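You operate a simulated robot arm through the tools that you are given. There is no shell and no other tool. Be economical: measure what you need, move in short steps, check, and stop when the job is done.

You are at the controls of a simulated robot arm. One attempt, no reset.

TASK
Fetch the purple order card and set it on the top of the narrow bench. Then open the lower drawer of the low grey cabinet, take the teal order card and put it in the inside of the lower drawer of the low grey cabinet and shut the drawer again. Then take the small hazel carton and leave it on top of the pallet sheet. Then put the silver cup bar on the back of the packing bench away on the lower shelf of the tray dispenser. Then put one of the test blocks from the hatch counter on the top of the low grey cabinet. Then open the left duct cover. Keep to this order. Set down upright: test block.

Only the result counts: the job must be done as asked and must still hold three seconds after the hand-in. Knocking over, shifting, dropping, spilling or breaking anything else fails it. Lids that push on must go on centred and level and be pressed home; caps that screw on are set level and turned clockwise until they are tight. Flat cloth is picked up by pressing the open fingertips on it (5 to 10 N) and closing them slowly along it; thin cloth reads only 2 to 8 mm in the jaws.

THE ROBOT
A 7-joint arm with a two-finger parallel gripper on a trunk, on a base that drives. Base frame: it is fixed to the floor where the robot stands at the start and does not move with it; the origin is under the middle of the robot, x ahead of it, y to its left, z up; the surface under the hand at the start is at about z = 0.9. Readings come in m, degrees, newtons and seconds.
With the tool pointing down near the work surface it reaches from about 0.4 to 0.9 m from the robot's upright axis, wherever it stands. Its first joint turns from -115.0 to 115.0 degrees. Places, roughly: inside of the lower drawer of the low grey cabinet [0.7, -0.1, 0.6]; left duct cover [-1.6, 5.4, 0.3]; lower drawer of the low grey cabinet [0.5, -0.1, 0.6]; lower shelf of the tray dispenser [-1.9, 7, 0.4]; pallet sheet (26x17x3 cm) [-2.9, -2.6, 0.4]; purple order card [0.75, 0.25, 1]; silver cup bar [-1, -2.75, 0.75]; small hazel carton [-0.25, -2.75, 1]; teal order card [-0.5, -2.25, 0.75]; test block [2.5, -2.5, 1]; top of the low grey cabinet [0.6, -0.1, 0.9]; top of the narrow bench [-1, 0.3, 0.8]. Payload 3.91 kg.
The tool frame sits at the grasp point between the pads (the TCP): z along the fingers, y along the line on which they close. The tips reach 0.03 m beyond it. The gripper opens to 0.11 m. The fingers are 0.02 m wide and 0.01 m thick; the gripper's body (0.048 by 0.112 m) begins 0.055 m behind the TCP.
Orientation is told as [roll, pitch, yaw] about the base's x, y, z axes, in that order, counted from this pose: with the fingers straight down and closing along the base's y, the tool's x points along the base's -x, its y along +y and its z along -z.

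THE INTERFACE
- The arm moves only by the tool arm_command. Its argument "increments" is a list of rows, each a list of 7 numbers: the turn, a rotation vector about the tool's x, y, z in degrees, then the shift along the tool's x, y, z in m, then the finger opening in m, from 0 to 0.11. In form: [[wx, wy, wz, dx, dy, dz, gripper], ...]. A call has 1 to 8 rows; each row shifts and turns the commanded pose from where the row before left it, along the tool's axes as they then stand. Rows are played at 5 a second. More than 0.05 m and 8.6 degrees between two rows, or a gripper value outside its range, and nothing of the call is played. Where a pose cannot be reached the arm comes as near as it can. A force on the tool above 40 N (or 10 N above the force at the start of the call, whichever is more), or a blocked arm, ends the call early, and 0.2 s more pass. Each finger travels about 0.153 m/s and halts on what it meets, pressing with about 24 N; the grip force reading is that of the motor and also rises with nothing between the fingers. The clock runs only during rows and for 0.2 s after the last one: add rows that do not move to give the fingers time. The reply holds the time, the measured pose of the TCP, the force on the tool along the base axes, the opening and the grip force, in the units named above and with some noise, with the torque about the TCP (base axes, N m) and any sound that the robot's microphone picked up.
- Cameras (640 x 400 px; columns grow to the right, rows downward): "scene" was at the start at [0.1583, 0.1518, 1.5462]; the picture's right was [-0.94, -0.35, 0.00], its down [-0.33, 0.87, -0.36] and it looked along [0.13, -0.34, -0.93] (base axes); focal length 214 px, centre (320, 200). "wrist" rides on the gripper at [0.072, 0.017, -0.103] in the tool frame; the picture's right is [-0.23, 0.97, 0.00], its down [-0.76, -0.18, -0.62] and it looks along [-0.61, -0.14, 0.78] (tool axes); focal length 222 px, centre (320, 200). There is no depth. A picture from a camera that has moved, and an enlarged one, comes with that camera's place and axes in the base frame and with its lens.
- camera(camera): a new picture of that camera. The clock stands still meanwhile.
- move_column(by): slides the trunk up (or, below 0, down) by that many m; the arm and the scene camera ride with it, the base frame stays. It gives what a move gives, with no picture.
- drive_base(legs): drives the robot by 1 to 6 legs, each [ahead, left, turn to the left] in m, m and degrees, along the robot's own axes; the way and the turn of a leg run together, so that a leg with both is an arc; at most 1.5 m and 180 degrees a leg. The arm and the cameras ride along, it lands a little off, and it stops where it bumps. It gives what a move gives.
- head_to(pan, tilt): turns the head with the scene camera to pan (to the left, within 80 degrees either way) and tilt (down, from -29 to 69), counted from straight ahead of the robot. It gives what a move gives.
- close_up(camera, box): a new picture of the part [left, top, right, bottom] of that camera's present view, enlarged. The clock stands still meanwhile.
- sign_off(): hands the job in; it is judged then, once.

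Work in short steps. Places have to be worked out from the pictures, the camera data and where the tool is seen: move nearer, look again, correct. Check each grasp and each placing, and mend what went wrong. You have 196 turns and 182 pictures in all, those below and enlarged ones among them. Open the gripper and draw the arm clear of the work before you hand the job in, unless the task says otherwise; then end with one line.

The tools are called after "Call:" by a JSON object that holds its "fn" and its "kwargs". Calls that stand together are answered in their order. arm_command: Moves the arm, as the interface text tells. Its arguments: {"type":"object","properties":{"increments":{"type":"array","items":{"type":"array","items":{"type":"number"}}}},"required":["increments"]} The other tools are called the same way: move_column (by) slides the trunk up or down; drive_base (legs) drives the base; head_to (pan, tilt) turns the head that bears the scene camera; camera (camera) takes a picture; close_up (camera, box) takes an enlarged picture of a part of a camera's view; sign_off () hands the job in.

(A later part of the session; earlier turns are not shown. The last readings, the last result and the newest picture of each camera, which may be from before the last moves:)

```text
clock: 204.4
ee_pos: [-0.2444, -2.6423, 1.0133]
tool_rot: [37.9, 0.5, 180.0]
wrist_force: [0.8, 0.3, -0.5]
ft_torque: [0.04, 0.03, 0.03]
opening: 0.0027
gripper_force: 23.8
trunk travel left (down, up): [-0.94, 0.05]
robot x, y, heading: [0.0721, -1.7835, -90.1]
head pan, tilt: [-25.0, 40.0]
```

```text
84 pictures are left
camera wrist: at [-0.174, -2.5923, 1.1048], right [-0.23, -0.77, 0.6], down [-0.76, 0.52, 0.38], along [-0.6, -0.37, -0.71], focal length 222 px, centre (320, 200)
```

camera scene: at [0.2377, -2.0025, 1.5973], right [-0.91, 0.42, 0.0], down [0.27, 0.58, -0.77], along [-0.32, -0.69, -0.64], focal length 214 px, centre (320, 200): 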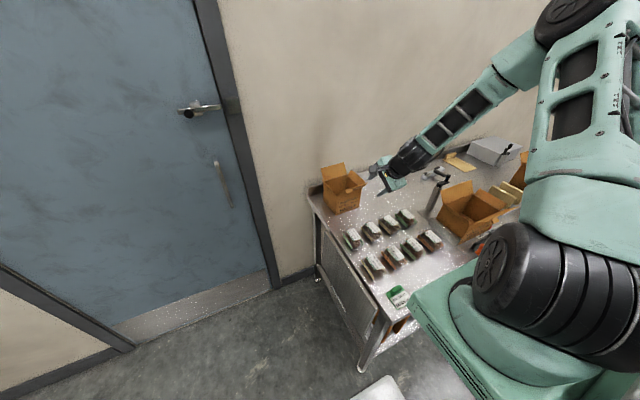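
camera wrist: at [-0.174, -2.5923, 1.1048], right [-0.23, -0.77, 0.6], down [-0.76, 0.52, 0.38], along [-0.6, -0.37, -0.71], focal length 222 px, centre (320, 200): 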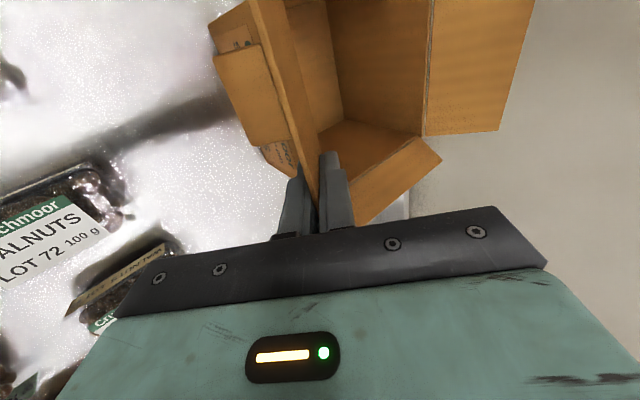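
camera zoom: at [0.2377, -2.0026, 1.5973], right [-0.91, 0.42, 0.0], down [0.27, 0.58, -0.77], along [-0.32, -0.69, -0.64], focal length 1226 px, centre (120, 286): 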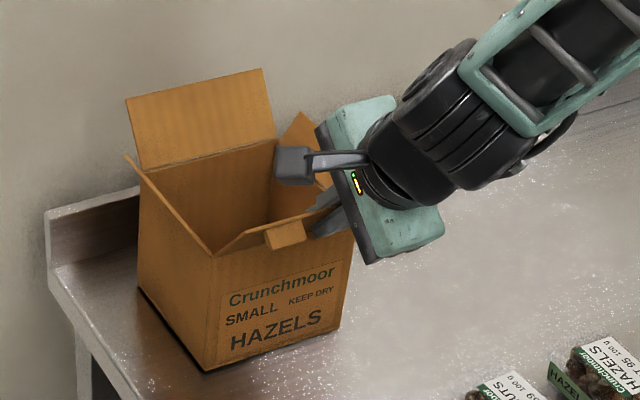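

Flap pinched (2.7 mm). Lift slowly straight up and check it stays.

Call:
{"fn": "arm_command", "kwargs": {"increments": [[0, 0, 0, 0, 0.005, -0.0063, 0.0], [0, 0, 0, 0, 0.006, -0.008, 0.0], [0, 0, 0, 0, 0.009, -0.012, 0.0], [0, 0, 0, 0, 0.012, -0.016, 0.0], [0, 0, 0, 0, 0.012, -0.016, 0.0], [0, 0, 0, 0, 0, 0, 0.0]]}}

Call:
{"fn": "close_up", "kwargs": {"camera": "scene", "box": [295, 120, 415, 220]}}

```text
clock: 205.8
ee_pos: [-0.2465, -2.6424, 1.0858]
tool_rot: [37.9, 0.6, 180.0]
wrist_force: [0.5, -0.9, -0.6]
ft_torque: [0.05, 0.04, 0.01]
opening: 0.0028
gripper_force: 24.0
trunk travel left (down, up): [-0.94, 0.05]
robot x, y, heading: [0.0718, -1.7821, -89.7]
head pan, tilt: [-25.0, 40.0]
```

```text
4.00 times, centred on (355, 170) of scene
camera zoom: at [0.2377, -2.0025, 1.5973], right [-0.91, 0.42, 0.0], down [0.27, 0.58, -0.77], along [-0.32, -0.69, -0.64], focal length 858 px, centre (180, 320)
```

zoom: 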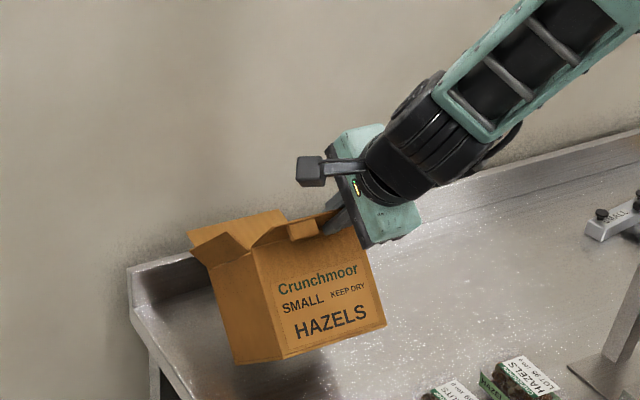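

Held, though the carton sagged tilted. Raise higher, level it by tilting the tool further, and look.

Call:
{"fn": "arm_command", "kwargs": {"increments": [[0, 0, 0, 0, 0.018, -0.024, 0.0], [0, 0, 0, 0, 0.018, -0.024, 0.0], [0, 0, 0, 0, 0.018, -0.024, 0.0], [-5, 0, 0, 0, 0.018, -0.024, 0.0], [-5, 0, 0, 0, 0.01, -0.01, 0.0], [-5, 0, 0, 0, 0.01, -0.01, 0.0], [-5, 0, 0, 0, 0, 0, 0.0], [0, 0, 0, 0, 0, 0, 0.0]]}}

Call:
{"fn": "camera", "kwargs": {"camera": "scene"}}

Call:
{"fn": "camera", "kwargs": {"camera": "wrist"}}

```text
clock: 207.6
ee_pos: [-0.2482, -2.64, 1.2348]
tool_rot: [58.0, 0.5, 179.9]
wrist_force: [0.0, 0.3, -1.1]
ft_torque: [0.13, 0.03, 0.03]
opening: 0.0025
gripper_force: 24.3
trunk travel left (down, up): [-0.94, 0.05]
robot x, y, heading: [0.0698, -1.7847, -89.8]
head pan, tilt: [-25.0, 40.0]
```

```text
82 pictures are left
camera scene: at [0.2375, -2.0026, 1.5974], right [-0.91, 0.42, 0.0], down [0.27, 0.58, -0.77], along [-0.32, -0.69, -0.64], focal length 214 px, centre (320, 200)
```

scene: 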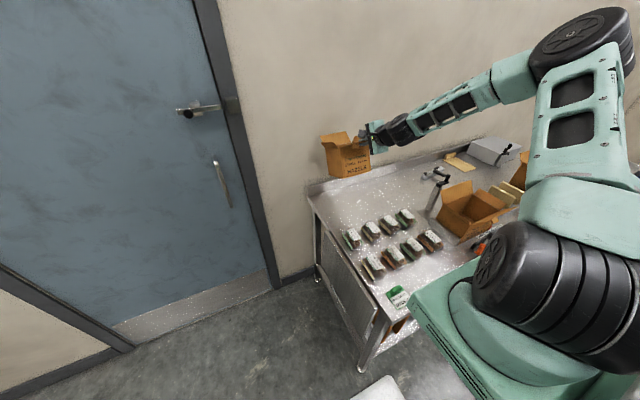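

```text
81 pictures are left
camera wrist: at [-0.176, -2.5606, 1.304], right [-0.24, -0.52, 0.82], down [-0.76, 0.62, 0.17], along [-0.6, -0.59, -0.54], focal length 222 px, centre (320, 200)
```

wrist: 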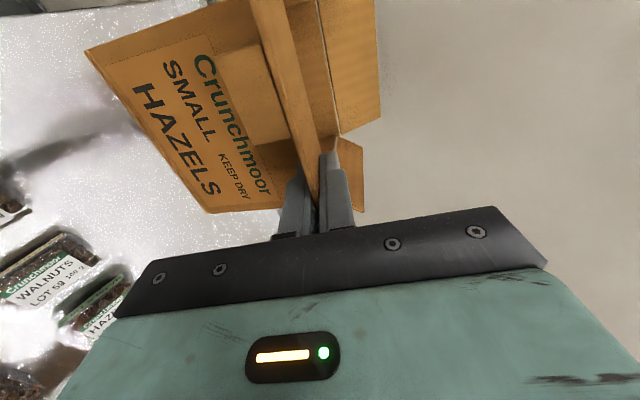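

Call:
{"fn": "close_up", "kwargs": {"camera": "scene", "box": [300, 110, 420, 200]}}

Call:
{"fn": "head_to", "kwargs": {"pan": -75, "tilt": 25}}

Call:
{"fn": "camera", "kwargs": {"camera": "scene"}}

```text
4.44 times, centred on (360, 155) of scene
camera zoom: at [0.2375, -2.0026, 1.5974], right [-0.91, 0.42, 0.0], down [0.27, 0.58, -0.77], along [-0.32, -0.69, -0.64], focal length 953 px, centre (142, 400)
```

zoom: 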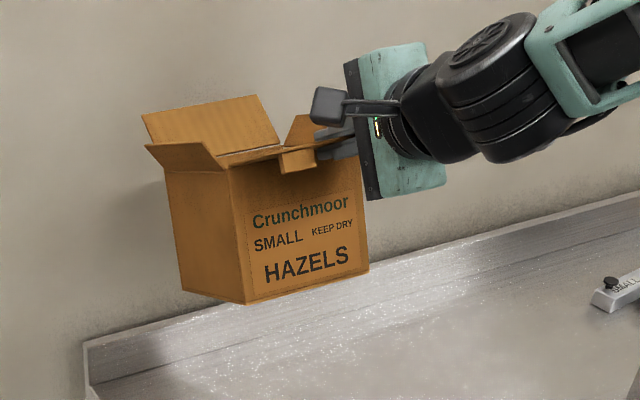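

```text
clock: 208.8
ee_pos: [-0.246, -2.6396, 1.2342]
tool_rot: [57.9, 0.5, 179.9]
wrist_force: [-1.3, 0.9, -1.2]
ft_torque: [0.09, 0.07, 0.01]
opening: 0.0029
gripper_force: 23.8
trunk travel left (down, up): [-0.94, 0.05]
robot x, y, heading: [0.0723, -1.7852, -90.0]
head pan, tilt: [-75.0, 25.0]
```

```text
79 pictures are left
camera scene: at [0.1846, -1.9495, 1.6206], right [-0.26, 0.97, 0.0], down [0.41, 0.11, -0.91], along [-0.88, -0.24, -0.42], focal length 214 px, centre (320, 200)
```

scene: 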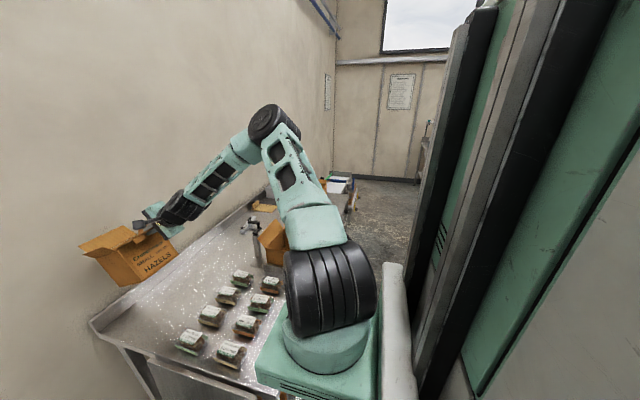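

Carton is held roughly level. Back away from the bench, then retract the arm and turn to face -x to survey the way to the pallet sheet.

Call:
{"fn": "drive_base", "kwargs": {"legs": [[-0.45, 0, 0]]}}

Call:
{"fn": "arm_command", "kwargs": {"increments": [[0, 0, 0, 0, -0.0212, -0.0339, 0.0], [0, 0, 0, 0, -0.0212, -0.0339, 0.0], [0, 0, 0, 0, -0.0212, -0.0339, 0.0], [0, 0, 0, 0, -0.0212, -0.0339, 0.0], [0, 0, 0, 0.03, -0.0159, -0.0254, 0.0], [0, 0, 0, 0.04, 0, 0, 0.0], [0, 0, 0, 0.04, 0, 0, 0.0], [0, 0, 0, 0.04, 0, 0, 0.0]]}}

Call:
{"fn": "head_to", "kwargs": {"pan": 0, "tilt": 30}}

Call:
{"fn": "drive_base", "kwargs": {"legs": [[0, 0, -70]]}}

Call:
{"fn": "camera", "kwargs": {"camera": "scene"}}

```text
clock: 211.5
ee_pos: [-0.246, -2.188, 1.2342]
tool_rot: [57.9, 0.8, -179.9]
wrist_force: [0.1, -0.5, -0.7]
ft_torque: [0.06, 0.02, 0.0]
opening: 0.0027
gripper_force: 23.9
trunk travel left (down, up): [-0.94, 0.05]
robot x, y, heading: [0.0714, -1.3297, -90.0]
head pan, tilt: [-75.0, 25.0]
```

```text
clock: 213.3
ee_pos: [-0.098, -2.001, 1.2377]
tool_rot: [57.9, 0.6, 179.9]
wrist_force: [-0.4, -0.1, -1.2]
ft_torque: [0.11, 0.02, -0.01]
opening: 0.0027
gripper_force: 23.3
out of reach, approached as far as the arm can: row 8
trunk travel left (down, up): [-0.94, 0.05]
robot x, y, heading: [0.0716, -1.3337, -89.9]
head pan, tilt: [-75.0, 25.0]
```

```text
clock: 214.8
ee_pos: [-0.0973, -2.002, 1.2356]
tool_rot: [58.0, 0.6, -179.9]
wrist_force: [0.3, 0.2, -1.1]
ft_torque: [0.07, 0.05, 0.0]
opening: 0.0026
gripper_force: 24.9
trunk travel left (down, up): [-0.94, 0.05]
robot x, y, heading: [0.0706, -1.3276, -89.9]
head pan, tilt: [0.0, 30.0]
```

```text
clock: 218.2
ee_pos: [-0.6169, -1.4096, 1.2361]
tool_rot: [57.9, 0.6, 110.5]
wrist_force: [0.3, 0.8, -0.9]
ft_torque: [0.06, -0.07, 0.03]
opening: 0.0026
gripper_force: 24.4
trunk travel left (down, up): [-0.94, 0.05]
robot x, y, heading: [0.0705, -1.3318, -159.2]
head pan, tilt: [0.0, 30.0]
```

```text
78 pictures are left
camera scene: at [-0.0773, -1.6057, 1.6127], right [-0.35, 0.94, 0.0], down [0.47, 0.18, -0.87], along [-0.81, -0.31, -0.5], focal length 214 px, centre (320, 200)
```

scene: 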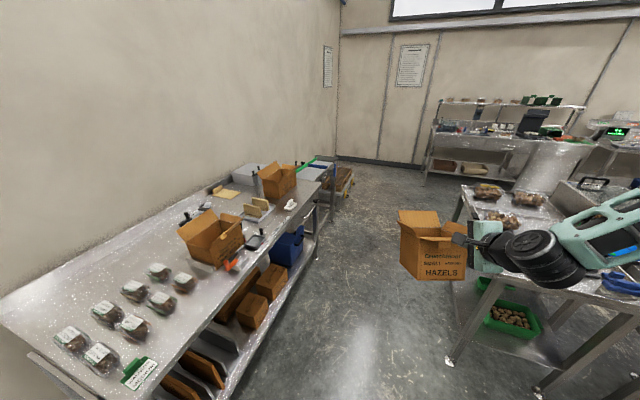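

Call:
{"fn": "close_up", "kwargs": {"camera": "scene", "box": [220, 130, 400, 240]}}

```text
3.56 times, centred on (310, 185) of scene
camera zoom: at [-0.0773, -1.6057, 1.6127], right [-0.35, 0.94, 0.0], down [0.47, 0.18, -0.87], along [-0.81, -0.31, -0.5], focal length 763 px, centre (356, 253)
```

zoom: 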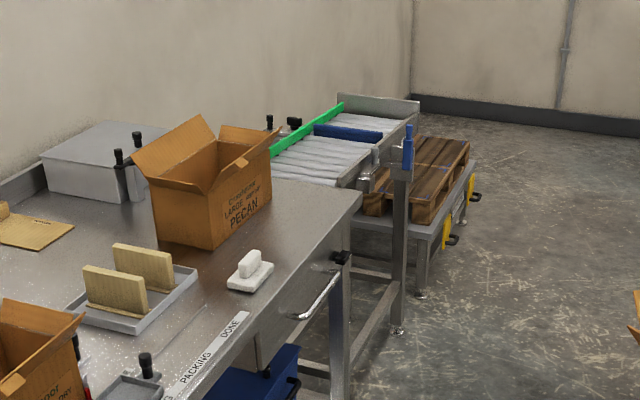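

The pallet stands beyond the bench end and roller conveyor. Drive down the aisle (y≈-1.6).

Call:
{"fn": "drive_base", "kwargs": {"legs": [[0, 0, -20.8], [0, 0.25, 0], [1.2, 0, 0], [0.6, 0, 0]]}}

Call:
{"fn": "head_to", "kwargs": {"pan": 40, "tilt": 40}}

Call:
{"fn": "camera", "kwargs": {"camera": "scene"}}

```text
clock: 229.9
ee_pos: [-2.4161, -1.4231, 1.2361]
tool_rot: [57.8, 0.6, 90.5]
wrist_force: [0.9, 0.2, -1.4]
ft_torque: [0.02, -0.14, 0.0]
opening: 0.0025
gripper_force: 24.3
trunk travel left (down, up): [-0.94, 0.05]
robot x, y, heading: [-1.7446, -1.5847, -179.3]
head pan, tilt: [0.0, 30.0]
```

```text
clock: 231.0
ee_pos: [-2.4148, -1.4219, 1.2357]
tool_rot: [57.9, 0.6, 90.5]
wrist_force: [-0.2, 0.0, -1.7]
ft_torque: [0.02, -0.1, -0.01]
opening: 0.0024
gripper_force: 23.9
trunk travel left (down, up): [-0.94, 0.05]
robot x, y, heading: [-1.7446, -1.5874, -179.4]
head pan, tilt: [40.0, 40.0]
```

```text
76 pictures are left
camera scene: at [-1.9511, -1.849, 1.5974], right [-0.65, 0.76, 0.0], down [0.49, 0.42, -0.77], along [-0.58, -0.5, -0.64], focal length 214 px, centre (320, 200)
```

scene: 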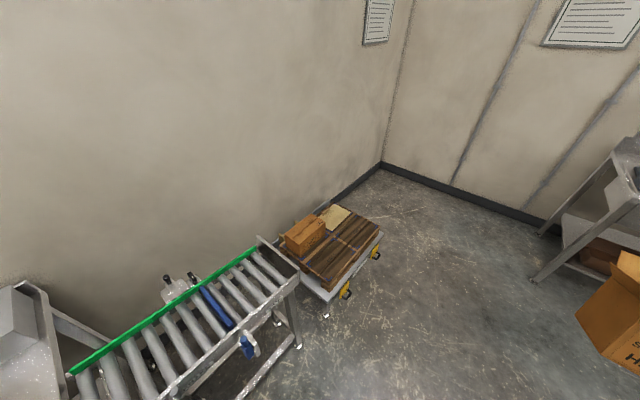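

Call:
{"fn": "close_up", "kwargs": {"camera": "scene", "box": [250, 180, 410, 320]}}

```text
2.86 times, centred on (330, 250) of scene
camera zoom: at [-1.9511, -1.849, 1.5974], right [-0.65, 0.76, 0.0], down [0.49, 0.42, -0.77], along [-0.58, -0.5, -0.64], focal length 613 px, centre (291, 57)
```

zoom: 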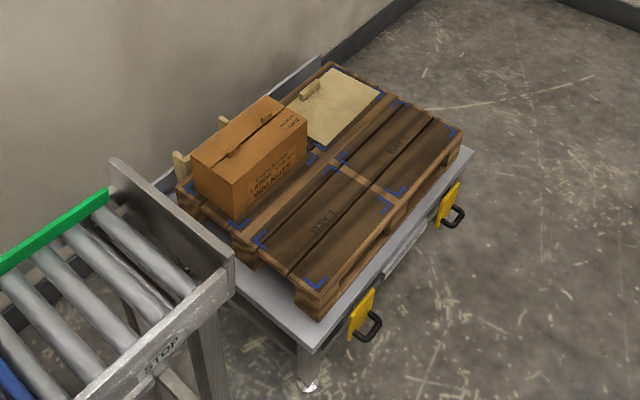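

Pallet sheet (cardboard with grip block near the wall edge) spans x≈-3.08…-2.83, y≈-2.66…-2.48 on the pallet. I turn to face -y and strafe in front of it.

Call:
{"fn": "drive_base", "kwargs": {"legs": [[0, 0, 89.5], [0, -1.06, 0]]}}

Call:
{"fn": "head_to", "kwargs": {"pan": -5, "tilt": 50}}

Call:
{"fn": "camera", "kwargs": {"camera": "scene"}}

Call:
{"fn": "camera", "kwargs": {"camera": "wrist"}}

```text
clock: 240.2
ee_pos: [-2.9758, -2.2529, 1.2362]
tool_rot: [57.8, 0.6, 179.8]
wrist_force: [-0.1, -0.6, -1.7]
ft_torque: [0.13, 0.03, -0.04]
opening: 0.0026
gripper_force: 24.6
trunk travel left (down, up): [-0.94, 0.05]
robot x, y, heading: [-2.8016, -1.5834, -90.3]
head pan, tilt: [40.0, 40.0]
```

```text
clock: 241.3
ee_pos: [-2.9743, -2.2543, 1.2359]
tool_rot: [57.9, 0.6, 179.6]
wrist_force: [-1.0, -0.3, -1.1]
ft_torque: [0.11, -0.01, 0.02]
opening: 0.0026
gripper_force: 24.2
trunk travel left (down, up): [-0.94, 0.05]
robot x, y, heading: [-2.801, -1.583, -90.5]
head pan, tilt: [-5.0, 50.0]
```

```text
74 pictures are left
camera scene: at [-2.6081, -1.8046, 1.5832], right [-1.0, 0.09, 0.0], down [0.07, 0.76, -0.64], along [-0.06, -0.64, -0.77], focal length 214 px, centre (320, 200)
```

scene: 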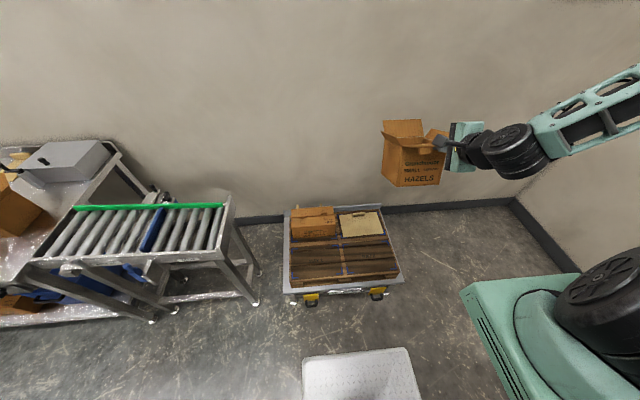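

```text
73 pictures are left
camera wrist: at [-2.9034, -2.1756, 1.3054], right [-0.24, -0.52, 0.82], down [-0.76, 0.63, 0.17], along [-0.61, -0.58, -0.54], focal length 222 px, centre (320, 200)
```

wrist: 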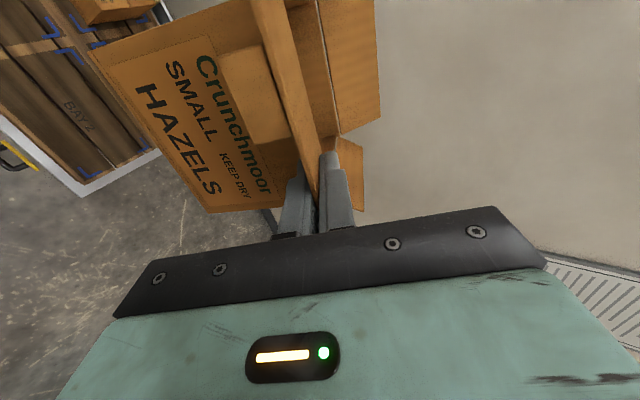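

Drive forward 0.15 and lower the column 0.55, then check over the sheet.

Call:
{"fn": "drive_base", "kwargs": {"legs": [[0.15, 0, 0.4]]}}

Call:
{"fn": "move_column", "kwargs": {"by": -0.55}}

Call:
{"fn": "camera", "kwargs": {"camera": "scene"}}

Call:
{"fn": "close_up", "kwargs": {"camera": "scene", "box": [270, 100, 430, 230]}}

```text
clock: 242.7
ee_pos: [-2.9703, -2.405, 1.2363]
tool_rot: [57.9, 0.7, -179.9]
wrist_force: [-0.5, 0.4, -0.7]
ft_torque: [0.08, 0.09, 0.01]
opening: 0.0025
gripper_force: 24.3
trunk travel left (down, up): [-0.94, 0.05]
robot x, y, heading: [-2.8038, -1.7387, -90.1]
head pan, tilt: [-5.0, 50.0]
```

```text
refused: -0.55 is not a number from -0.4 to 0.4
```

```text
72 pictures are left
camera scene: at [-2.6067, -1.9528, 1.5832], right [-1.0, 0.08, 0.0], down [0.06, 0.76, -0.64], along [-0.05, -0.64, -0.77], focal length 214 px, centre (320, 200)
```

scene: 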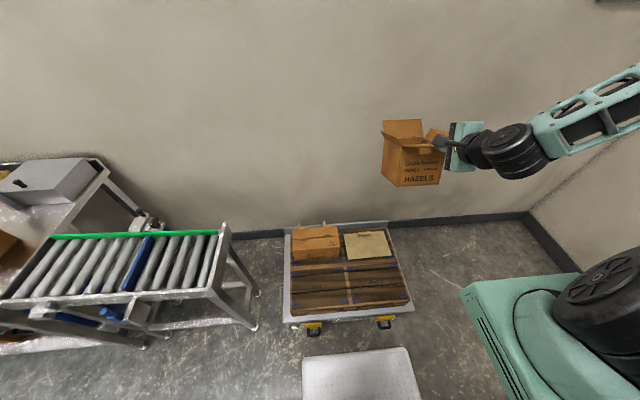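

```text
3.08 times, centred on (350, 165) of scene
camera zoom: at [-2.6067, -1.9528, 1.5832], right [-1.0, 0.08, 0.0], down [0.06, 0.76, -0.64], along [-0.05, -0.64, -0.77], focal length 660 px, centre (228, 308)
```

zoom: 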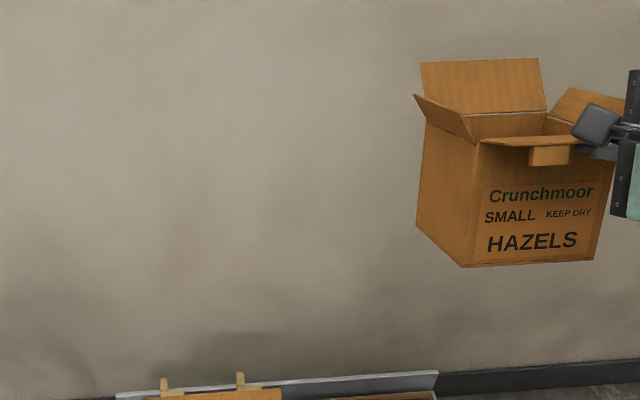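

Lower the column in two steps and look again.

Call:
{"fn": "move_column", "kwargs": {"by": -0.4}}

Call:
{"fn": "move_column", "kwargs": {"by": -0.13}}

Call:
{"fn": "camera", "kwargs": {"camera": "scene"}}

Call:
{"fn": "close_up", "kwargs": {"camera": "scene", "box": [290, 70, 450, 200]}}

```text
clock: 246.5
ee_pos: [-2.9703, -2.405, 0.8353]
tool_rot: [57.9, 0.6, -179.9]
wrist_force: [0.9, 0.5, -0.9]
ft_torque: [0.13, 0.04, 0.0]
opening: 0.0025
gripper_force: 24.1
trunk travel left (down, up): [-0.54, 0.45]
robot x, y, heading: [-2.8024, -1.7324, -90.0]
head pan, tilt: [-5.0, 50.0]
```

```text
clock: 248.1
ee_pos: [-2.969, -2.4054, 0.7064]
tool_rot: [57.9, 0.5, -179.9]
wrist_force: [-0.2, -0.1, -0.7]
ft_torque: [0.07, 0.05, -0.01]
opening: 0.0025
gripper_force: 23.7
trunk travel left (down, up): [-0.41, 0.58]
robot x, y, heading: [-2.7991, -1.7347, -90.0]
head pan, tilt: [-5.0, 50.0]
```

```text
70 pictures are left
camera scene: at [-2.6067, -1.9531, 1.0532], right [-1.0, 0.08, 0.0], down [0.06, 0.76, -0.64], along [-0.05, -0.64, -0.77], focal length 214 px, centre (320, 200)
```

scene: 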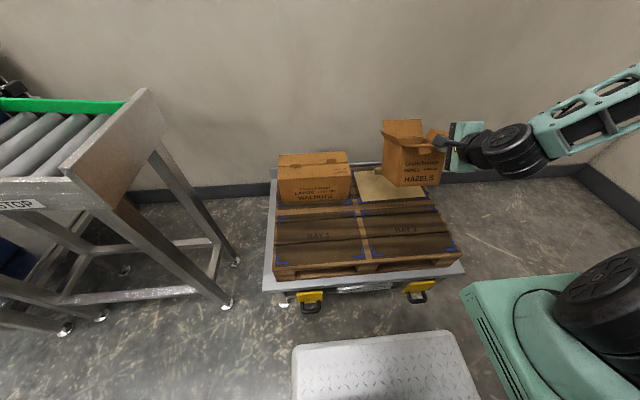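

```text
3.08 times, centred on (370, 135) of scene
camera zoom: at [-2.6067, -1.9531, 1.0532], right [-1.0, 0.08, 0.0], down [0.06, 0.76, -0.64], along [-0.05, -0.64, -0.77], focal length 660 px, centre (166, 400)
```

zoom: 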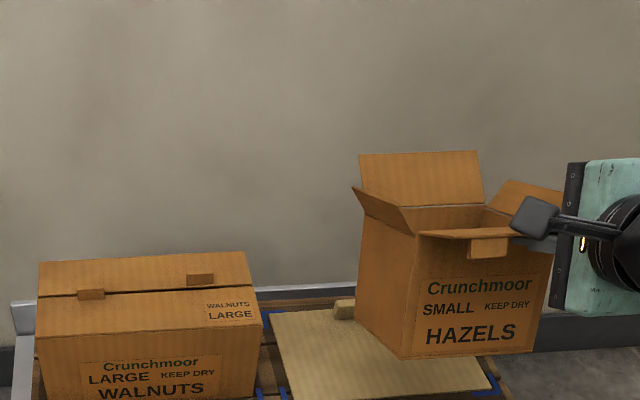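

Sheet confirmed at z≈0.40. The carton's back is ~20° low and its left side ~8° high; level it with the tool.

Call:
{"fn": "arm_command", "kwargs": {"increments": [[-5, 0, 0, 0, 0, 0, 0.0], [-5, 0, 0, 0, 0, 0, 0.0], [-5, 0, 0, 0, 0, 0, 0.0], [-5, 0, 0, 0, 0, 0, 0.0], [0, -0.8, -3.9, 0, 0, 0, 0.0], [0, -0.8, -3.9, 0, 0, 0, 0.0], [0, 0, 0, 0, 0, 0, 0.0]]}}

Call:
{"fn": "close_up", "kwargs": {"camera": "scene", "box": [290, 70, 450, 220]}}

Call:
{"fn": "camera", "kwargs": {"camera": "wrist"}}

```text
clock: 249.7
ee_pos: [-2.9737, -2.4185, 0.7025]
tool_rot: [77.8, -7.6, -179.8]
wrist_force: [-0.6, 0.1, -1.0]
ft_torque: [0.12, 0.04, -0.04]
opening: 0.0024
gripper_force: 23.8
out of reach, approached as far as the arm can: row 1, 2
trunk travel left (down, up): [-0.41, 0.58]
robot x, y, heading: [-2.8002, -1.7354, -89.5]
head pan, tilt: [-5.0, 50.0]
```

```text
2.67 times, centred on (370, 145) of scene
camera zoom: at [-2.6067, -1.9531, 1.0532], right [-1.0, 0.08, 0.0], down [0.06, 0.76, -0.64], along [-0.05, -0.64, -0.77], focal length 572 px, centre (187, 347)
```

zoom: 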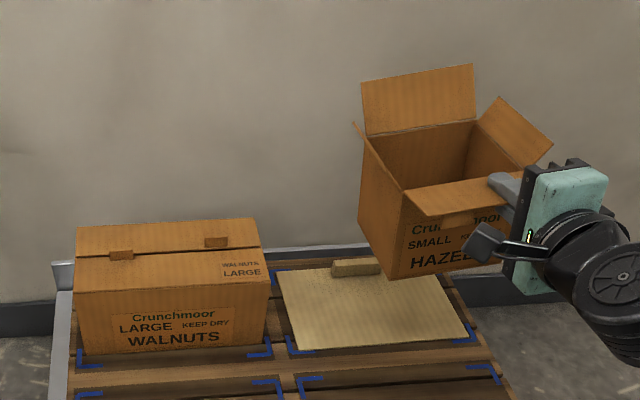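

```text
67 pictures are left
camera wrist: at [-2.8968, -2.3209, 0.7313], right [-0.1, -0.2, 0.97], down [-0.76, 0.64, 0.06], along [-0.64, -0.74, -0.22], focal length 222 px, centre (320, 200)
```

wrist: 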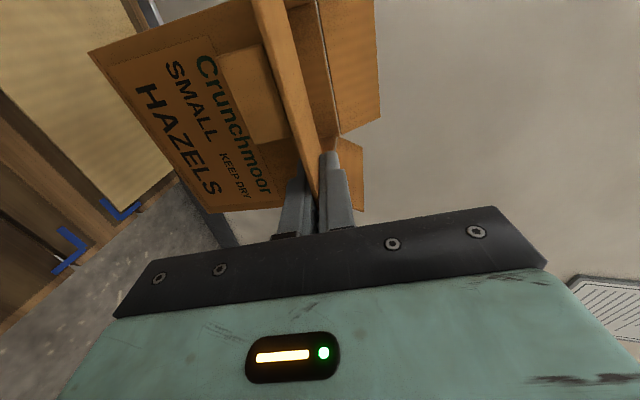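

The roll "correction" was wrong and there's ~8° pitch left. Undo the roll and tilt 8° more.

Call:
{"fn": "arm_command", "kwargs": {"increments": [[0, 0.8, 3.9, 0, 0, 0, 0.0], [0, 0.8, 3.9, 0, 0, 0, 0.0], [-4, 0, 0, 0, 0, 0, 0.0], [-4, 0, 0, 0, 0, 0, 0.0], [0, 0, 0, 0, 0, 0, 0.0]]}}

Call:
{"fn": "close_up", "kwargs": {"camera": "scene", "box": [290, 70, 450, 220]}}

```text
clock: 250.9
ee_pos: [-2.9721, -2.4181, 0.7046]
tool_rot: [85.9, 0.7, -180.0]
wrist_force: [-0.5, -0.3, -0.8]
ft_torque: [0.15, 0.04, -0.02]
opening: 0.0024
gripper_force: 23.8
trunk travel left (down, up): [-0.41, 0.58]
robot x, y, heading: [-2.8029, -1.7352, -89.6]
head pan, tilt: [-5.0, 50.0]
```

```text
2.67 times, centred on (370, 145) of scene
camera zoom: at [-2.6067, -1.9531, 1.0532], right [-1.0, 0.08, 0.0], down [0.06, 0.76, -0.64], along [-0.05, -0.64, -0.77], focal length 572 px, centre (187, 347)
```

zoom: 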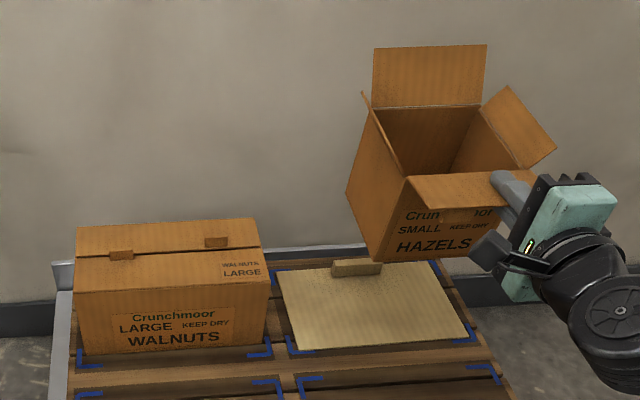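

Carton is now level, bottom at z≈0.595. Shift 25 mm forward and lower the column by 0.15.

Call:
{"fn": "arm_command", "kwargs": {"increments": [[0, 0, 0, 0, 0, 0.025, 0.0], [0, 0, 0, 0, 0, 0, 0.0]]}}

Call:
{"fn": "move_column", "kwargs": {"by": -0.14}}

Call:
{"fn": "close_up", "kwargs": {"camera": "scene", "box": [270, 40, 450, 200]}}

```text
clock: 251.5
ee_pos: [-2.9723, -2.4411, 0.7012]
tool_rot: [85.8, 0.7, -179.9]
wrist_force: [-0.3, 0.5, -1.3]
ft_torque: [0.1, 0.02, 0.0]
opening: 0.0026
gripper_force: 24.1
trunk travel left (down, up): [-0.41, 0.58]
robot x, y, heading: [-2.8042, -1.7337, -89.8]
head pan, tilt: [-5.0, 50.0]
```

```text
clock: 253.2
ee_pos: [-2.9717, -2.442, 0.5625]
tool_rot: [85.9, 0.5, -179.8]
wrist_force: [-0.5, -0.2, -0.3]
ft_torque: [0.14, 0.02, 0.01]
opening: 0.0023
gripper_force: 23.7
trunk travel left (down, up): [-0.27, 0.72]
robot x, y, heading: [-2.8063, -1.7349, -89.9]
head pan, tilt: [-5.0, 50.0]
```

```text
2.50 times, centred on (360, 120) of scene
camera zoom: at [-2.6066, -1.9531, 0.9132], right [-1.0, 0.08, 0.0], down [0.06, 0.76, -0.64], along [-0.05, -0.64, -0.77], focal length 536 px, centre (220, 400)
```

zoom: 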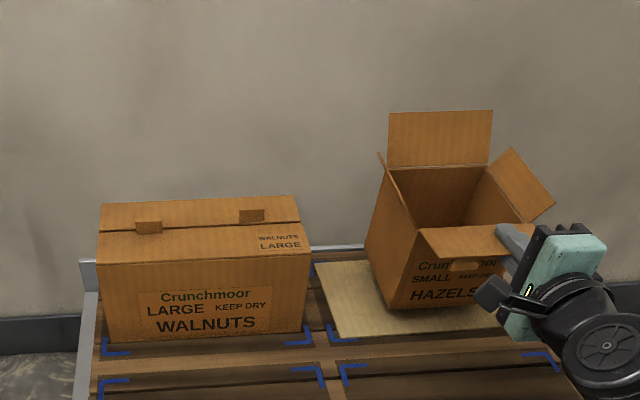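

Nearly down. Lower gently with the arm until contact.

Call:
{"fn": "arm_command", "kwargs": {"increments": [[0, 0, 0, 0, -0.008, 0.0005, 0.0], [0, 0, 0, 0, -0.008, 0.0005, 0.0], [0, 0, 0, 0, -0.006, 0.0004, 0.0], [0, 0, 0, 0, -0.005, 0.0004, 0.0], [0, 0, 0, 0, -0.005, 0.0003, 0.0], [0, 0, 0, 0, 0, 0, 0.0]]}}

Call:
{"fn": "close_up", "kwargs": {"camera": "scene", "box": [310, 80, 450, 190]}}

```text
clock: 254.6
ee_pos: [-2.9714, -2.4408, 0.5328]
tool_rot: [86.4, 0.5, -179.8]
wrist_force: [2.5, 9.3, 25.1]
ft_torque: [-1.1, 0.15, 0.25]
opening: 0.0027
gripper_force: 23.5
trunk travel left (down, up): [-0.27, 0.72]
robot x, y, heading: [-2.8006, -1.7327, -89.6]
head pan, tilt: [-5.0, 50.0]
```

```text
3.64 times, centred on (380, 135) of scene
camera zoom: at [-2.6064, -1.9521, 0.9137], right [-1.0, 0.08, 0.0], down [0.06, 0.76, -0.64], along [-0.05, -0.64, -0.77], focal length 780 px, centre (102, 436)
```

zoom: 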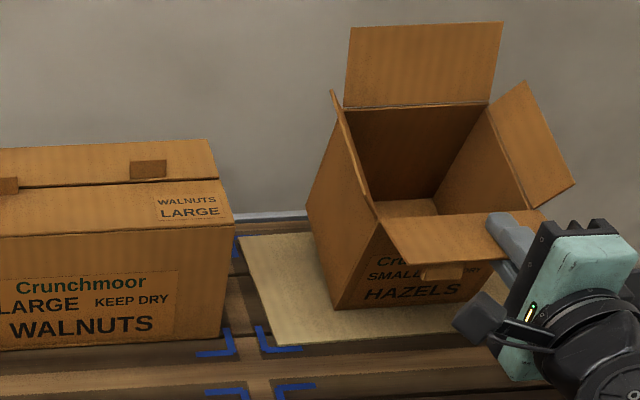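

Front edge touches while the back is ~10° up. Raise 5 mm and rotate the tool back 8° so the carton sits flat.

Call:
{"fn": "arm_command", "kwargs": {"increments": [[0, 0, 0, 0, 0.006, 0, 0.0], [3, 0, 0, 0, 0, 0, 0.0], [3, 0, 0, 0, 0, 0, 0.0], [2.5, 0, 0, 0, 0, 0, 0.0], [0, 0, 0, 0, 0, 0, 0.0]]}}

Call:
{"fn": "close_up", "kwargs": {"camera": "scene", "box": [310, 80, 450, 190]}}

```text
clock: 255.8
ee_pos: [-2.9732, -2.4428, 0.5377]
tool_rot: [77.7, 0.5, -179.8]
wrist_force: [0.2, 7.6, 31.3]
ft_torque: [-1.33, 0.2, 0.12]
opening: 0.0031
gripper_force: 23.4
trunk travel left (down, up): [-0.27, 0.72]
robot x, y, heading: [-2.7987, -1.7357, -90.0]
head pan, tilt: [-5.0, 50.0]
```

```text
3.64 times, centred on (380, 135) of scene
camera zoom: at [-2.6065, -1.9521, 0.9136], right [-1.0, 0.08, 0.0], down [0.06, 0.76, -0.64], along [-0.05, -0.64, -0.77], focal length 780 px, centre (102, 436)
```

zoom: 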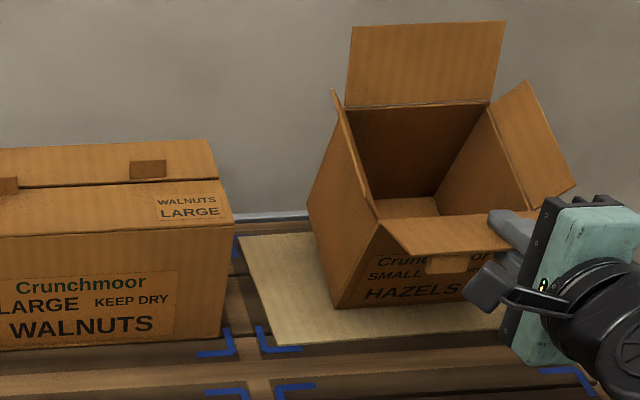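

The carton's back edge is sitting on the sheet's grip block – it's about 6 cm too far back. Raise, shift 6 cm toward me, and re-check.

Call:
{"fn": "arm_command", "kwargs": {"increments": [[0, 0, 0, 0, 0.02, -0.004, 0.0], [0, 0, 0, 0, 0.02, -0.004, 0.0], [0, 0, 0, 0, -0.007, -0.029, 0.0], [0, 0, 0, 0, -0.006, -0.024, 0.0], [0, 0, 0, 0, 0, 0, 0.0]]}}

Call:
{"fn": "close_up", "kwargs": {"camera": "scene", "box": [310, 80, 450, 190]}}

```text
clock: 257.0
ee_pos: [-2.9795, -2.4173, 0.5656]
tool_rot: [77.4, 0.6, -180.0]
wrist_force: [1.7, 0.0, -1.2]
ft_torque: [0.16, 0.03, 0.02]
opening: 0.0026
gripper_force: 23.8
out of reach, approached as far as the arm can: row 3, 4
trunk travel left (down, up): [-0.27, 0.72]
robot x, y, heading: [-2.8039, -1.7353, -90.0]
head pan, tilt: [-5.0, 50.0]
```

```text
3.64 times, centred on (380, 135) of scene
camera zoom: at [-2.6066, -1.9531, 0.9132], right [-1.0, 0.08, 0.0], down [0.06, 0.76, -0.64], along [-0.05, -0.64, -0.77], focal length 780 px, centre (102, 436)
```

zoom: 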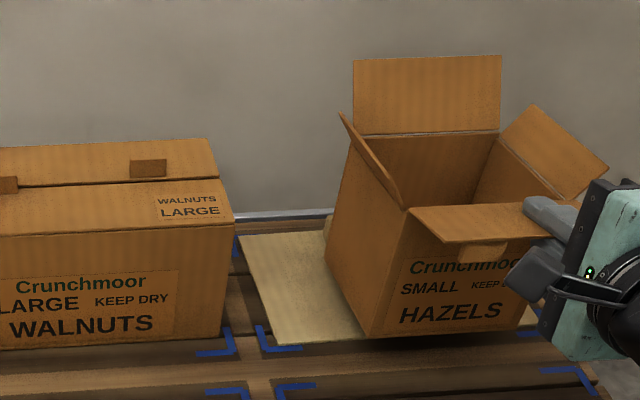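

Now level, with front edge y≈-2.46 and back ≈-2.595 (clear of the block). Lower gently.

Call:
{"fn": "arm_command", "kwargs": {"increments": [[0, 0, 0, 0, -0.005, 0.001, 0.0], [0, 0, 0, 0, -0.004, 0.001, 0.0], [0, 0, 0, 0, -0.004, 0.001, 0.0], [0, 0, 0, 0, -0.004, 0.001, 0.0], [0, 0, 0, 0, 0, 0, 0.0]]}}

Call:
{"fn": "close_up", "kwargs": {"camera": "scene", "box": [310, 80, 450, 190]}}

```text
clock: 258.2
ee_pos: [-2.977, -2.4176, 0.5485]
tool_rot: [77.3, 0.5, -180.0]
wrist_force: [0.5, 0.6, -0.2]
ft_torque: [-0.03, 0.1, -0.03]
opening: 0.0026
gripper_force: 24.2
trunk travel left (down, up): [-0.27, 0.72]
robot x, y, heading: [-2.7997, -1.7336, -89.7]
head pan, tilt: [-5.0, 50.0]
```

```text
3.64 times, centred on (380, 135) of scene
camera zoom: at [-2.6066, -1.953, 0.9132], right [-1.0, 0.08, 0.0], down [0.06, 0.76, -0.64], along [-0.05, -0.64, -0.77], focal length 780 px, centre (102, 436)
```

zoom: 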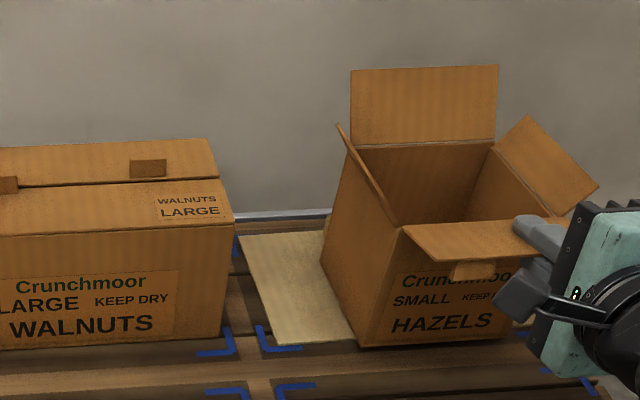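

It's touching down with its weight coming off the tool. Release and withdraw along the flap.

Call:
{"fn": "arm_command", "kwargs": {"increments": [[0, 0, 0, 0, -0.002, 0, 0.0], [0, 0, 0, 0, 0, 0, 0.01], [0, 0, 0, 0, 0, 0, 0.025], [0, 0, 0, 0, 0, 0, 0.04], [0, 0, 0, 0, 0, 0, 0.04]]}}

Call:
{"fn": "close_up", "kwargs": {"camera": "scene", "box": [310, 80, 450, 190]}}

```text
clock: 259.4
ee_pos: [-2.9782, -2.4175, 0.5464]
tool_rot: [77.4, 0.5, -179.9]
wrist_force: [0.4, -0.2, -0.3]
ft_torque: [-0.02, -0.02, 0.0]
opening: 0.0402
gripper_force: 0.1
trunk travel left (down, up): [-0.27, 0.72]
robot x, y, heading: [-2.8053, -1.7344, -90.0]
head pan, tilt: [-5.0, 50.0]
```

```text
3.64 times, centred on (380, 135) of scene
camera zoom: at [-2.6066, -1.9531, 0.9132], right [-1.0, 0.08, 0.0], down [0.06, 0.76, -0.64], along [-0.05, -0.64, -0.77], focal length 780 px, centre (102, 436)
```

zoom: 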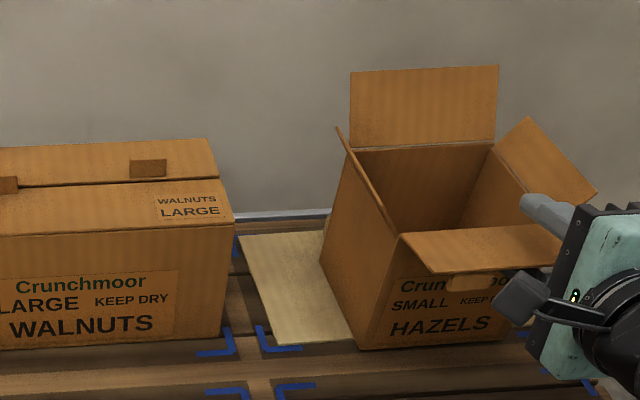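

Carton stands on the sheet. Withdraw straight back along the fingers.

Call:
{"fn": "drive_base", "kwargs": {"legs": [[-0.2, 0, 0]]}}

Call:
{"fn": "camera", "kwargs": {"camera": "scene"}}

Call:
{"fn": "close_up", "kwargs": {"camera": "scene", "box": [300, 60, 420, 160]}}

```text
clock: 261.0
ee_pos: [-2.9781, -2.218, 0.5478]
tool_rot: [77.3, 0.6, -179.9]
wrist_force: [-1.0, -0.1, 0.1]
ft_torque: [0.0, 0.02, 0.0]
opening: 0.0395
gripper_force: 0.1
trunk travel left (down, up): [-0.27, 0.72]
robot x, y, heading: [-2.8019, -1.5388, -89.9]
head pan, tilt: [-5.0, 50.0]
```

```text
59 pictures are left
camera scene: at [-2.6072, -1.7524, 0.9132], right [-1.0, 0.08, 0.0], down [0.06, 0.76, -0.64], along [-0.05, -0.64, -0.77], focal length 214 px, centre (320, 200)
```

scene: 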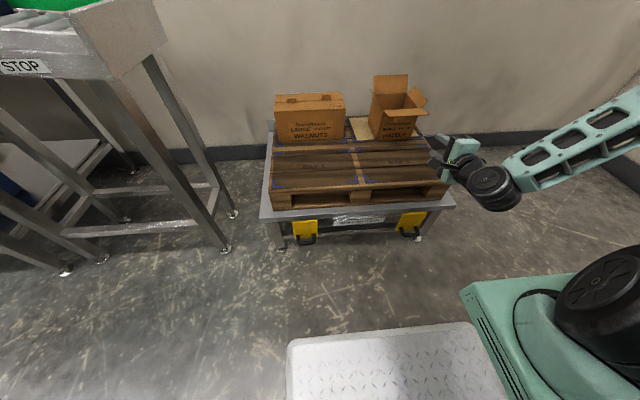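

```text
4.00 times, centred on (360, 110) of scene
camera zoom: at [-2.6072, -1.7524, 0.9132], right [-1.0, 0.08, 0.0], down [0.06, 0.76, -0.64], along [-0.05, -0.64, -0.77], focal length 858 px, centre (160, 560)
```

zoom: 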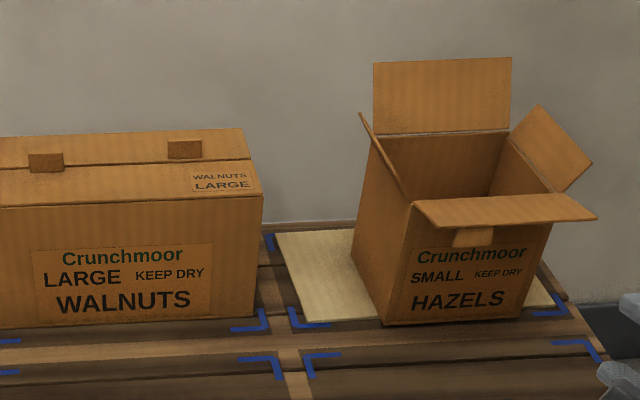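

Carton placed on the sheet. Raise the column and point the tool down again, then strafe to the packing bench's middle for the silver cup bar.

Call:
{"fn": "move_column", "kwargs": {"by": 0.4}}

Call:
{"fn": "move_column", "kwargs": {"by": 0.2}}

Call:
{"fn": "arm_command", "kwargs": {"increments": [[8, 0, 0, 0, 0, 0, 0.06], [8, 0, 0, 0, 0, 0, 0.06], [8, 0, 0, 0, 0, 0, 0.06], [8, 0, 0, 0, 0, 0, 0.06], [8, 0, 0, 0, 0, 0, 0.06], [8, 0, 0, 0, 0, 0, 0.06], [8, 0, 0, 0, 0, 0, 0.06], [8, 0, 0, 0, 0, 0, 0.06]]}}

Call:
{"fn": "arm_command", "kwargs": {"increments": [[7, 0, 0, 0, 0, 0, 0.06], [6.4, 0, 0, 0, 0, 0, 0.06], [0, 0, 0, 0, 0, 0, 0.06]]}}

Call:
{"fn": "drive_base", "kwargs": {"legs": [[0, 1.3, 0], [0, 0.6, 0]]}}

Call:
{"fn": "head_to", "kwargs": {"pan": -5, "tilt": 35}}

Call:
{"fn": "camera", "kwargs": {"camera": "scene"}}

```text
clock: 264.8
ee_pos: [-2.978, -2.2158, 0.9476]
tool_rot: [77.4, 0.5, -179.9]
wrist_force: [0.6, 0.3, 0.0]
ft_torque: [0.0, 0.0, 0.01]
opening: 0.0399
gripper_force: 0.0
trunk travel left (down, up): [-0.67, 0.32]
robot x, y, heading: [-2.8059, -1.5343, -89.6]
head pan, tilt: [-5.0, 50.0]
```

```text
clock: 267.0
ee_pos: [-2.9788, -2.2175, 1.1479]
tool_rot: [77.4, 0.5, -179.9]
wrist_force: [-0.2, -0.9, -0.5]
ft_torque: [0.02, 0.0, 0.06]
opening: 0.0398
gripper_force: 0.1
trunk travel left (down, up): [-0.87, 0.12]
robot x, y, heading: [-2.8017, -1.5376, -90.0]
head pan, tilt: [-5.0, 50.0]
```

```text
clock: 268.8
ee_pos: [-2.98, -2.2189, 1.1488]
tool_rot: [13.3, 0.6, -180.1]
wrist_force: [-0.7, 0.2, -0.4]
ft_torque: [-0.03, -0.1, 0.05]
opening: 0.0601
gripper_force: 0.2
trunk travel left (down, up): [-0.87, 0.12]
robot x, y, heading: [-2.8019, -1.538, -89.9]
head pan, tilt: [-5.0, 50.0]
```

```text
clock: 269.6
ee_pos: [-2.9793, -2.2175, 1.1469]
tool_rot: [-0.2, 0.5, -179.9]
wrist_force: [1.0, 0.6, -0.2]
ft_torque: [0.0, 0.05, 0.0]
opening: 0.06
gripper_force: 0.1
trunk travel left (down, up): [-0.87, 0.12]
robot x, y, heading: [-2.8031, -1.5304, -89.8]
head pan, tilt: [-5.0, 50.0]
```

```text
clock: 279.2
ee_pos: [-1.0561, -2.2074, 1.1479]
tool_rot: [0.1, 0.6, -179.6]
wrist_force: [-0.8, 0.7, -0.5]
ft_torque: [0.02, -0.02, 0.02]
opening: 0.06
gripper_force: 0.0
trunk travel left (down, up): [-0.87, 0.12]
robot x, y, heading: [-0.8852, -1.5224, -89.5]
head pan, tilt: [-5.0, 50.0]
```

```text
clock: 280.0
ee_pos: [-1.0565, -2.2081, 1.1476]
tool_rot: [0.0, 0.5, -179.6]
wrist_force: [-0.6, 0.6, 0.6]
ft_torque: [-0.01, 0.02, 0.02]
opening: 0.06
gripper_force: 0.1
trunk travel left (down, up): [-0.87, 0.12]
robot x, y, heading: [-0.8814, -1.5224, -89.4]
head pan, tilt: [-5.0, 35.0]
```

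```text
57 pictures are left
camera scene: at [-0.6878, -1.7515, 1.5348], right [-1.0, 0.08, 0.0], down [0.05, 0.57, -0.82], along [-0.06, -0.82, -0.57], focal length 214 px, centre (320, 200)
```

scene: 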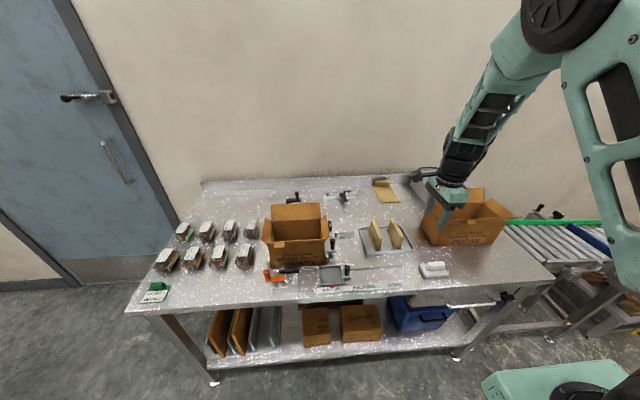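

Call:
{"fn": "close_up", "kwargs": {"camera": "scene", "box": [270, 170, 430, 270]}}

```text
4.00 times, centred on (350, 220) of scene
camera zoom: at [-0.6878, -1.7515, 1.5348], right [-1.0, 0.08, 0.0], down [0.05, 0.57, -0.82], along [-0.06, -0.82, -0.57], focal length 858 px, centre (200, 120)
```

zoom: 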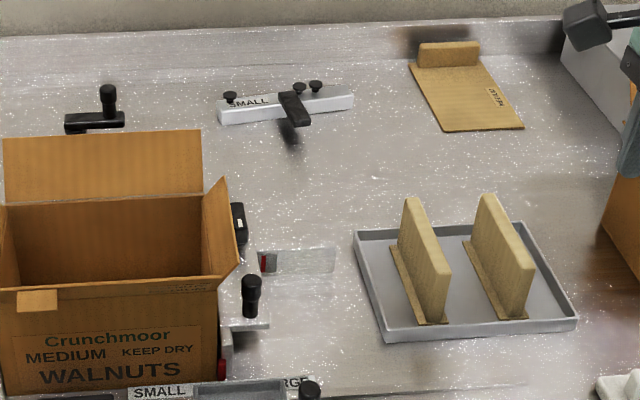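

The silver cup bar lies at about (-0.88, -2.71) with a black grip block. I rotate the tool so it closes along x and move in.

Call:
{"fn": "arm_command", "kwargs": {"increments": [[0, 0, -8.3, 0, 0, 0, 0.07], [0, 0, -8.3, 0, 0, 0, 0.07], [0, 0, -8.3, 0, 0, 0, 0.07], [0, 0, -8.3, 0, 0, 0, 0.07], [0, 0, -8.3, 0, 0, 0, 0.07], [0, 0, -8.3, 0, 0, 0, 0.07], [0, 0, -8.3, 0, 0, 0, 0.07], [0, 0, -8.3, 0, 0, 0, 0.07]]}}

Call:
{"fn": "arm_command", "kwargs": {"increments": [[0, 0, -8.3, 0, 0, 0, 0.07], [0, 0, -8.3, 0, 0, 0, 0.07], [0, 0, -7.4, 0, 0, 0, 0.07], [0, 0, 0, 0, 0, 0, 0.07]]}}

Call:
{"fn": "drive_base", "kwargs": {"legs": [[0, 0.16, -0.5], [0.27, 0, 0]]}}

Call:
{"fn": "arm_command", "kwargs": {"increments": [[0, -8, 0, 0, 0, 0, 0.07], [0, -8, 0, 0, 0, 0, 0.07], [0, -8, 0, 0, 0, 0, 0.07], [0, 0, 0, -0.04, 0, 0, 0.07], [0, 0, 0, 0, 0, 0, 0.07]]}}

Call:
{"fn": "camera", "kwargs": {"camera": "wrist"}}

Call:
{"fn": "head_to", "kwargs": {"pan": -12, "tilt": 40}}

Call:
{"fn": "camera", "kwargs": {"camera": "scene"}}

```text
clock: 281.8
ee_pos: [-1.0561, -2.2068, 1.1476]
tool_rot: [0.4, 0.1, -113.0]
wrist_force: [-0.5, -0.1, -0.5]
ft_torque: [0.0, -0.01, -0.06]
opening: 0.0697
gripper_force: 0.1
trunk travel left (down, up): [-0.87, 0.12]
robot x, y, heading: [-0.8874, -1.522, -89.6]
head pan, tilt: [-5.0, 35.0]
```

```text
clock: 282.8
ee_pos: [-1.0557, -2.2068, 1.1465]
tool_rot: [0.5, 0.1, -89.1]
wrist_force: [-0.2, 0.7, 0.7]
ft_torque: [-0.02, -0.02, 0.0]
opening: 0.0696
gripper_force: 0.1
trunk travel left (down, up): [-0.87, 0.12]
robot x, y, heading: [-0.8815, -1.5207, -89.4]
head pan, tilt: [-5.0, 35.0]
```

```text
clock: 285.7
ee_pos: [-0.9025, -2.4791, 1.1485]
tool_rot: [0.5, 0.0, -89.7]
wrist_force: [0.0, -0.6, 0.6]
ft_torque: [-0.01, 0.02, 0.01]
opening: 0.07
gripper_force: 0.0
trunk travel left (down, up): [-0.87, 0.12]
robot x, y, heading: [-0.7235, -1.7935, -89.8]
head pan, tilt: [-5.0, 35.0]
```

```text
clock: 286.9
ee_pos: [-0.9008, -2.5155, 1.1645]
tool_rot: [0.6, -24.1, -89.8]
wrist_force: [0.8, 0.8, 0.0]
ft_torque: [0.03, 0.0, 0.03]
opening: 0.0699
gripper_force: 0.1
trunk travel left (down, up): [-0.87, 0.12]
robot x, y, heading: [-0.7267, -1.7921, -89.9]
head pan, tilt: [-5.0, 35.0]
```

```text
55 pictures are left
camera wrist: at [-0.8873, -2.4066, 1.2289], right [0.97, -0.2, 0.1], down [-0.18, -0.44, 0.88], along [-0.13, -0.87, -0.47], focal length 222 px, centre (320, 200)
```

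wrist: 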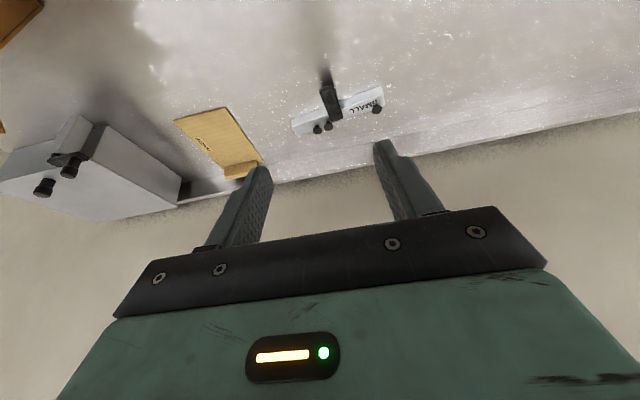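

```text
clock: 287.6
ee_pos: [-0.9022, -2.5149, 1.1649]
tool_rot: [0.6, -24.0, -89.8]
wrist_force: [0.6, -0.8, -1.4]
ft_torque: [0.02, -0.01, 0.04]
opening: 0.0699
gripper_force: 0.0
trunk travel left (down, up): [-0.87, 0.12]
robot x, y, heading: [-0.7189, -1.7946, -89.9]
head pan, tilt: [-12.0, 40.0]
```

```text
54 pictures are left
camera scene: at [-0.5399, -2.0209, 1.5274], right [-0.98, 0.21, 0.0], down [0.13, 0.63, -0.77], along [-0.16, -0.75, -0.64], focal length 214 px, centre (320, 200)
```

scene: 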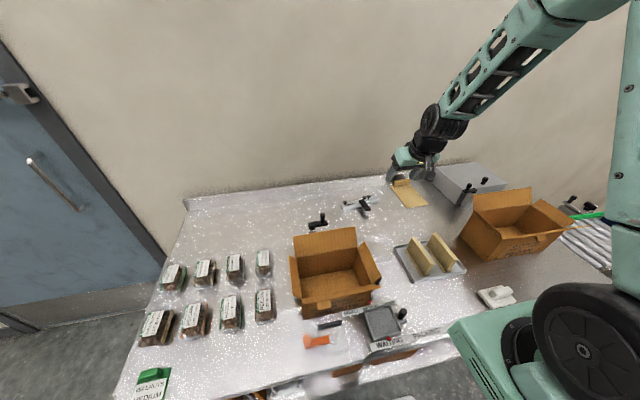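

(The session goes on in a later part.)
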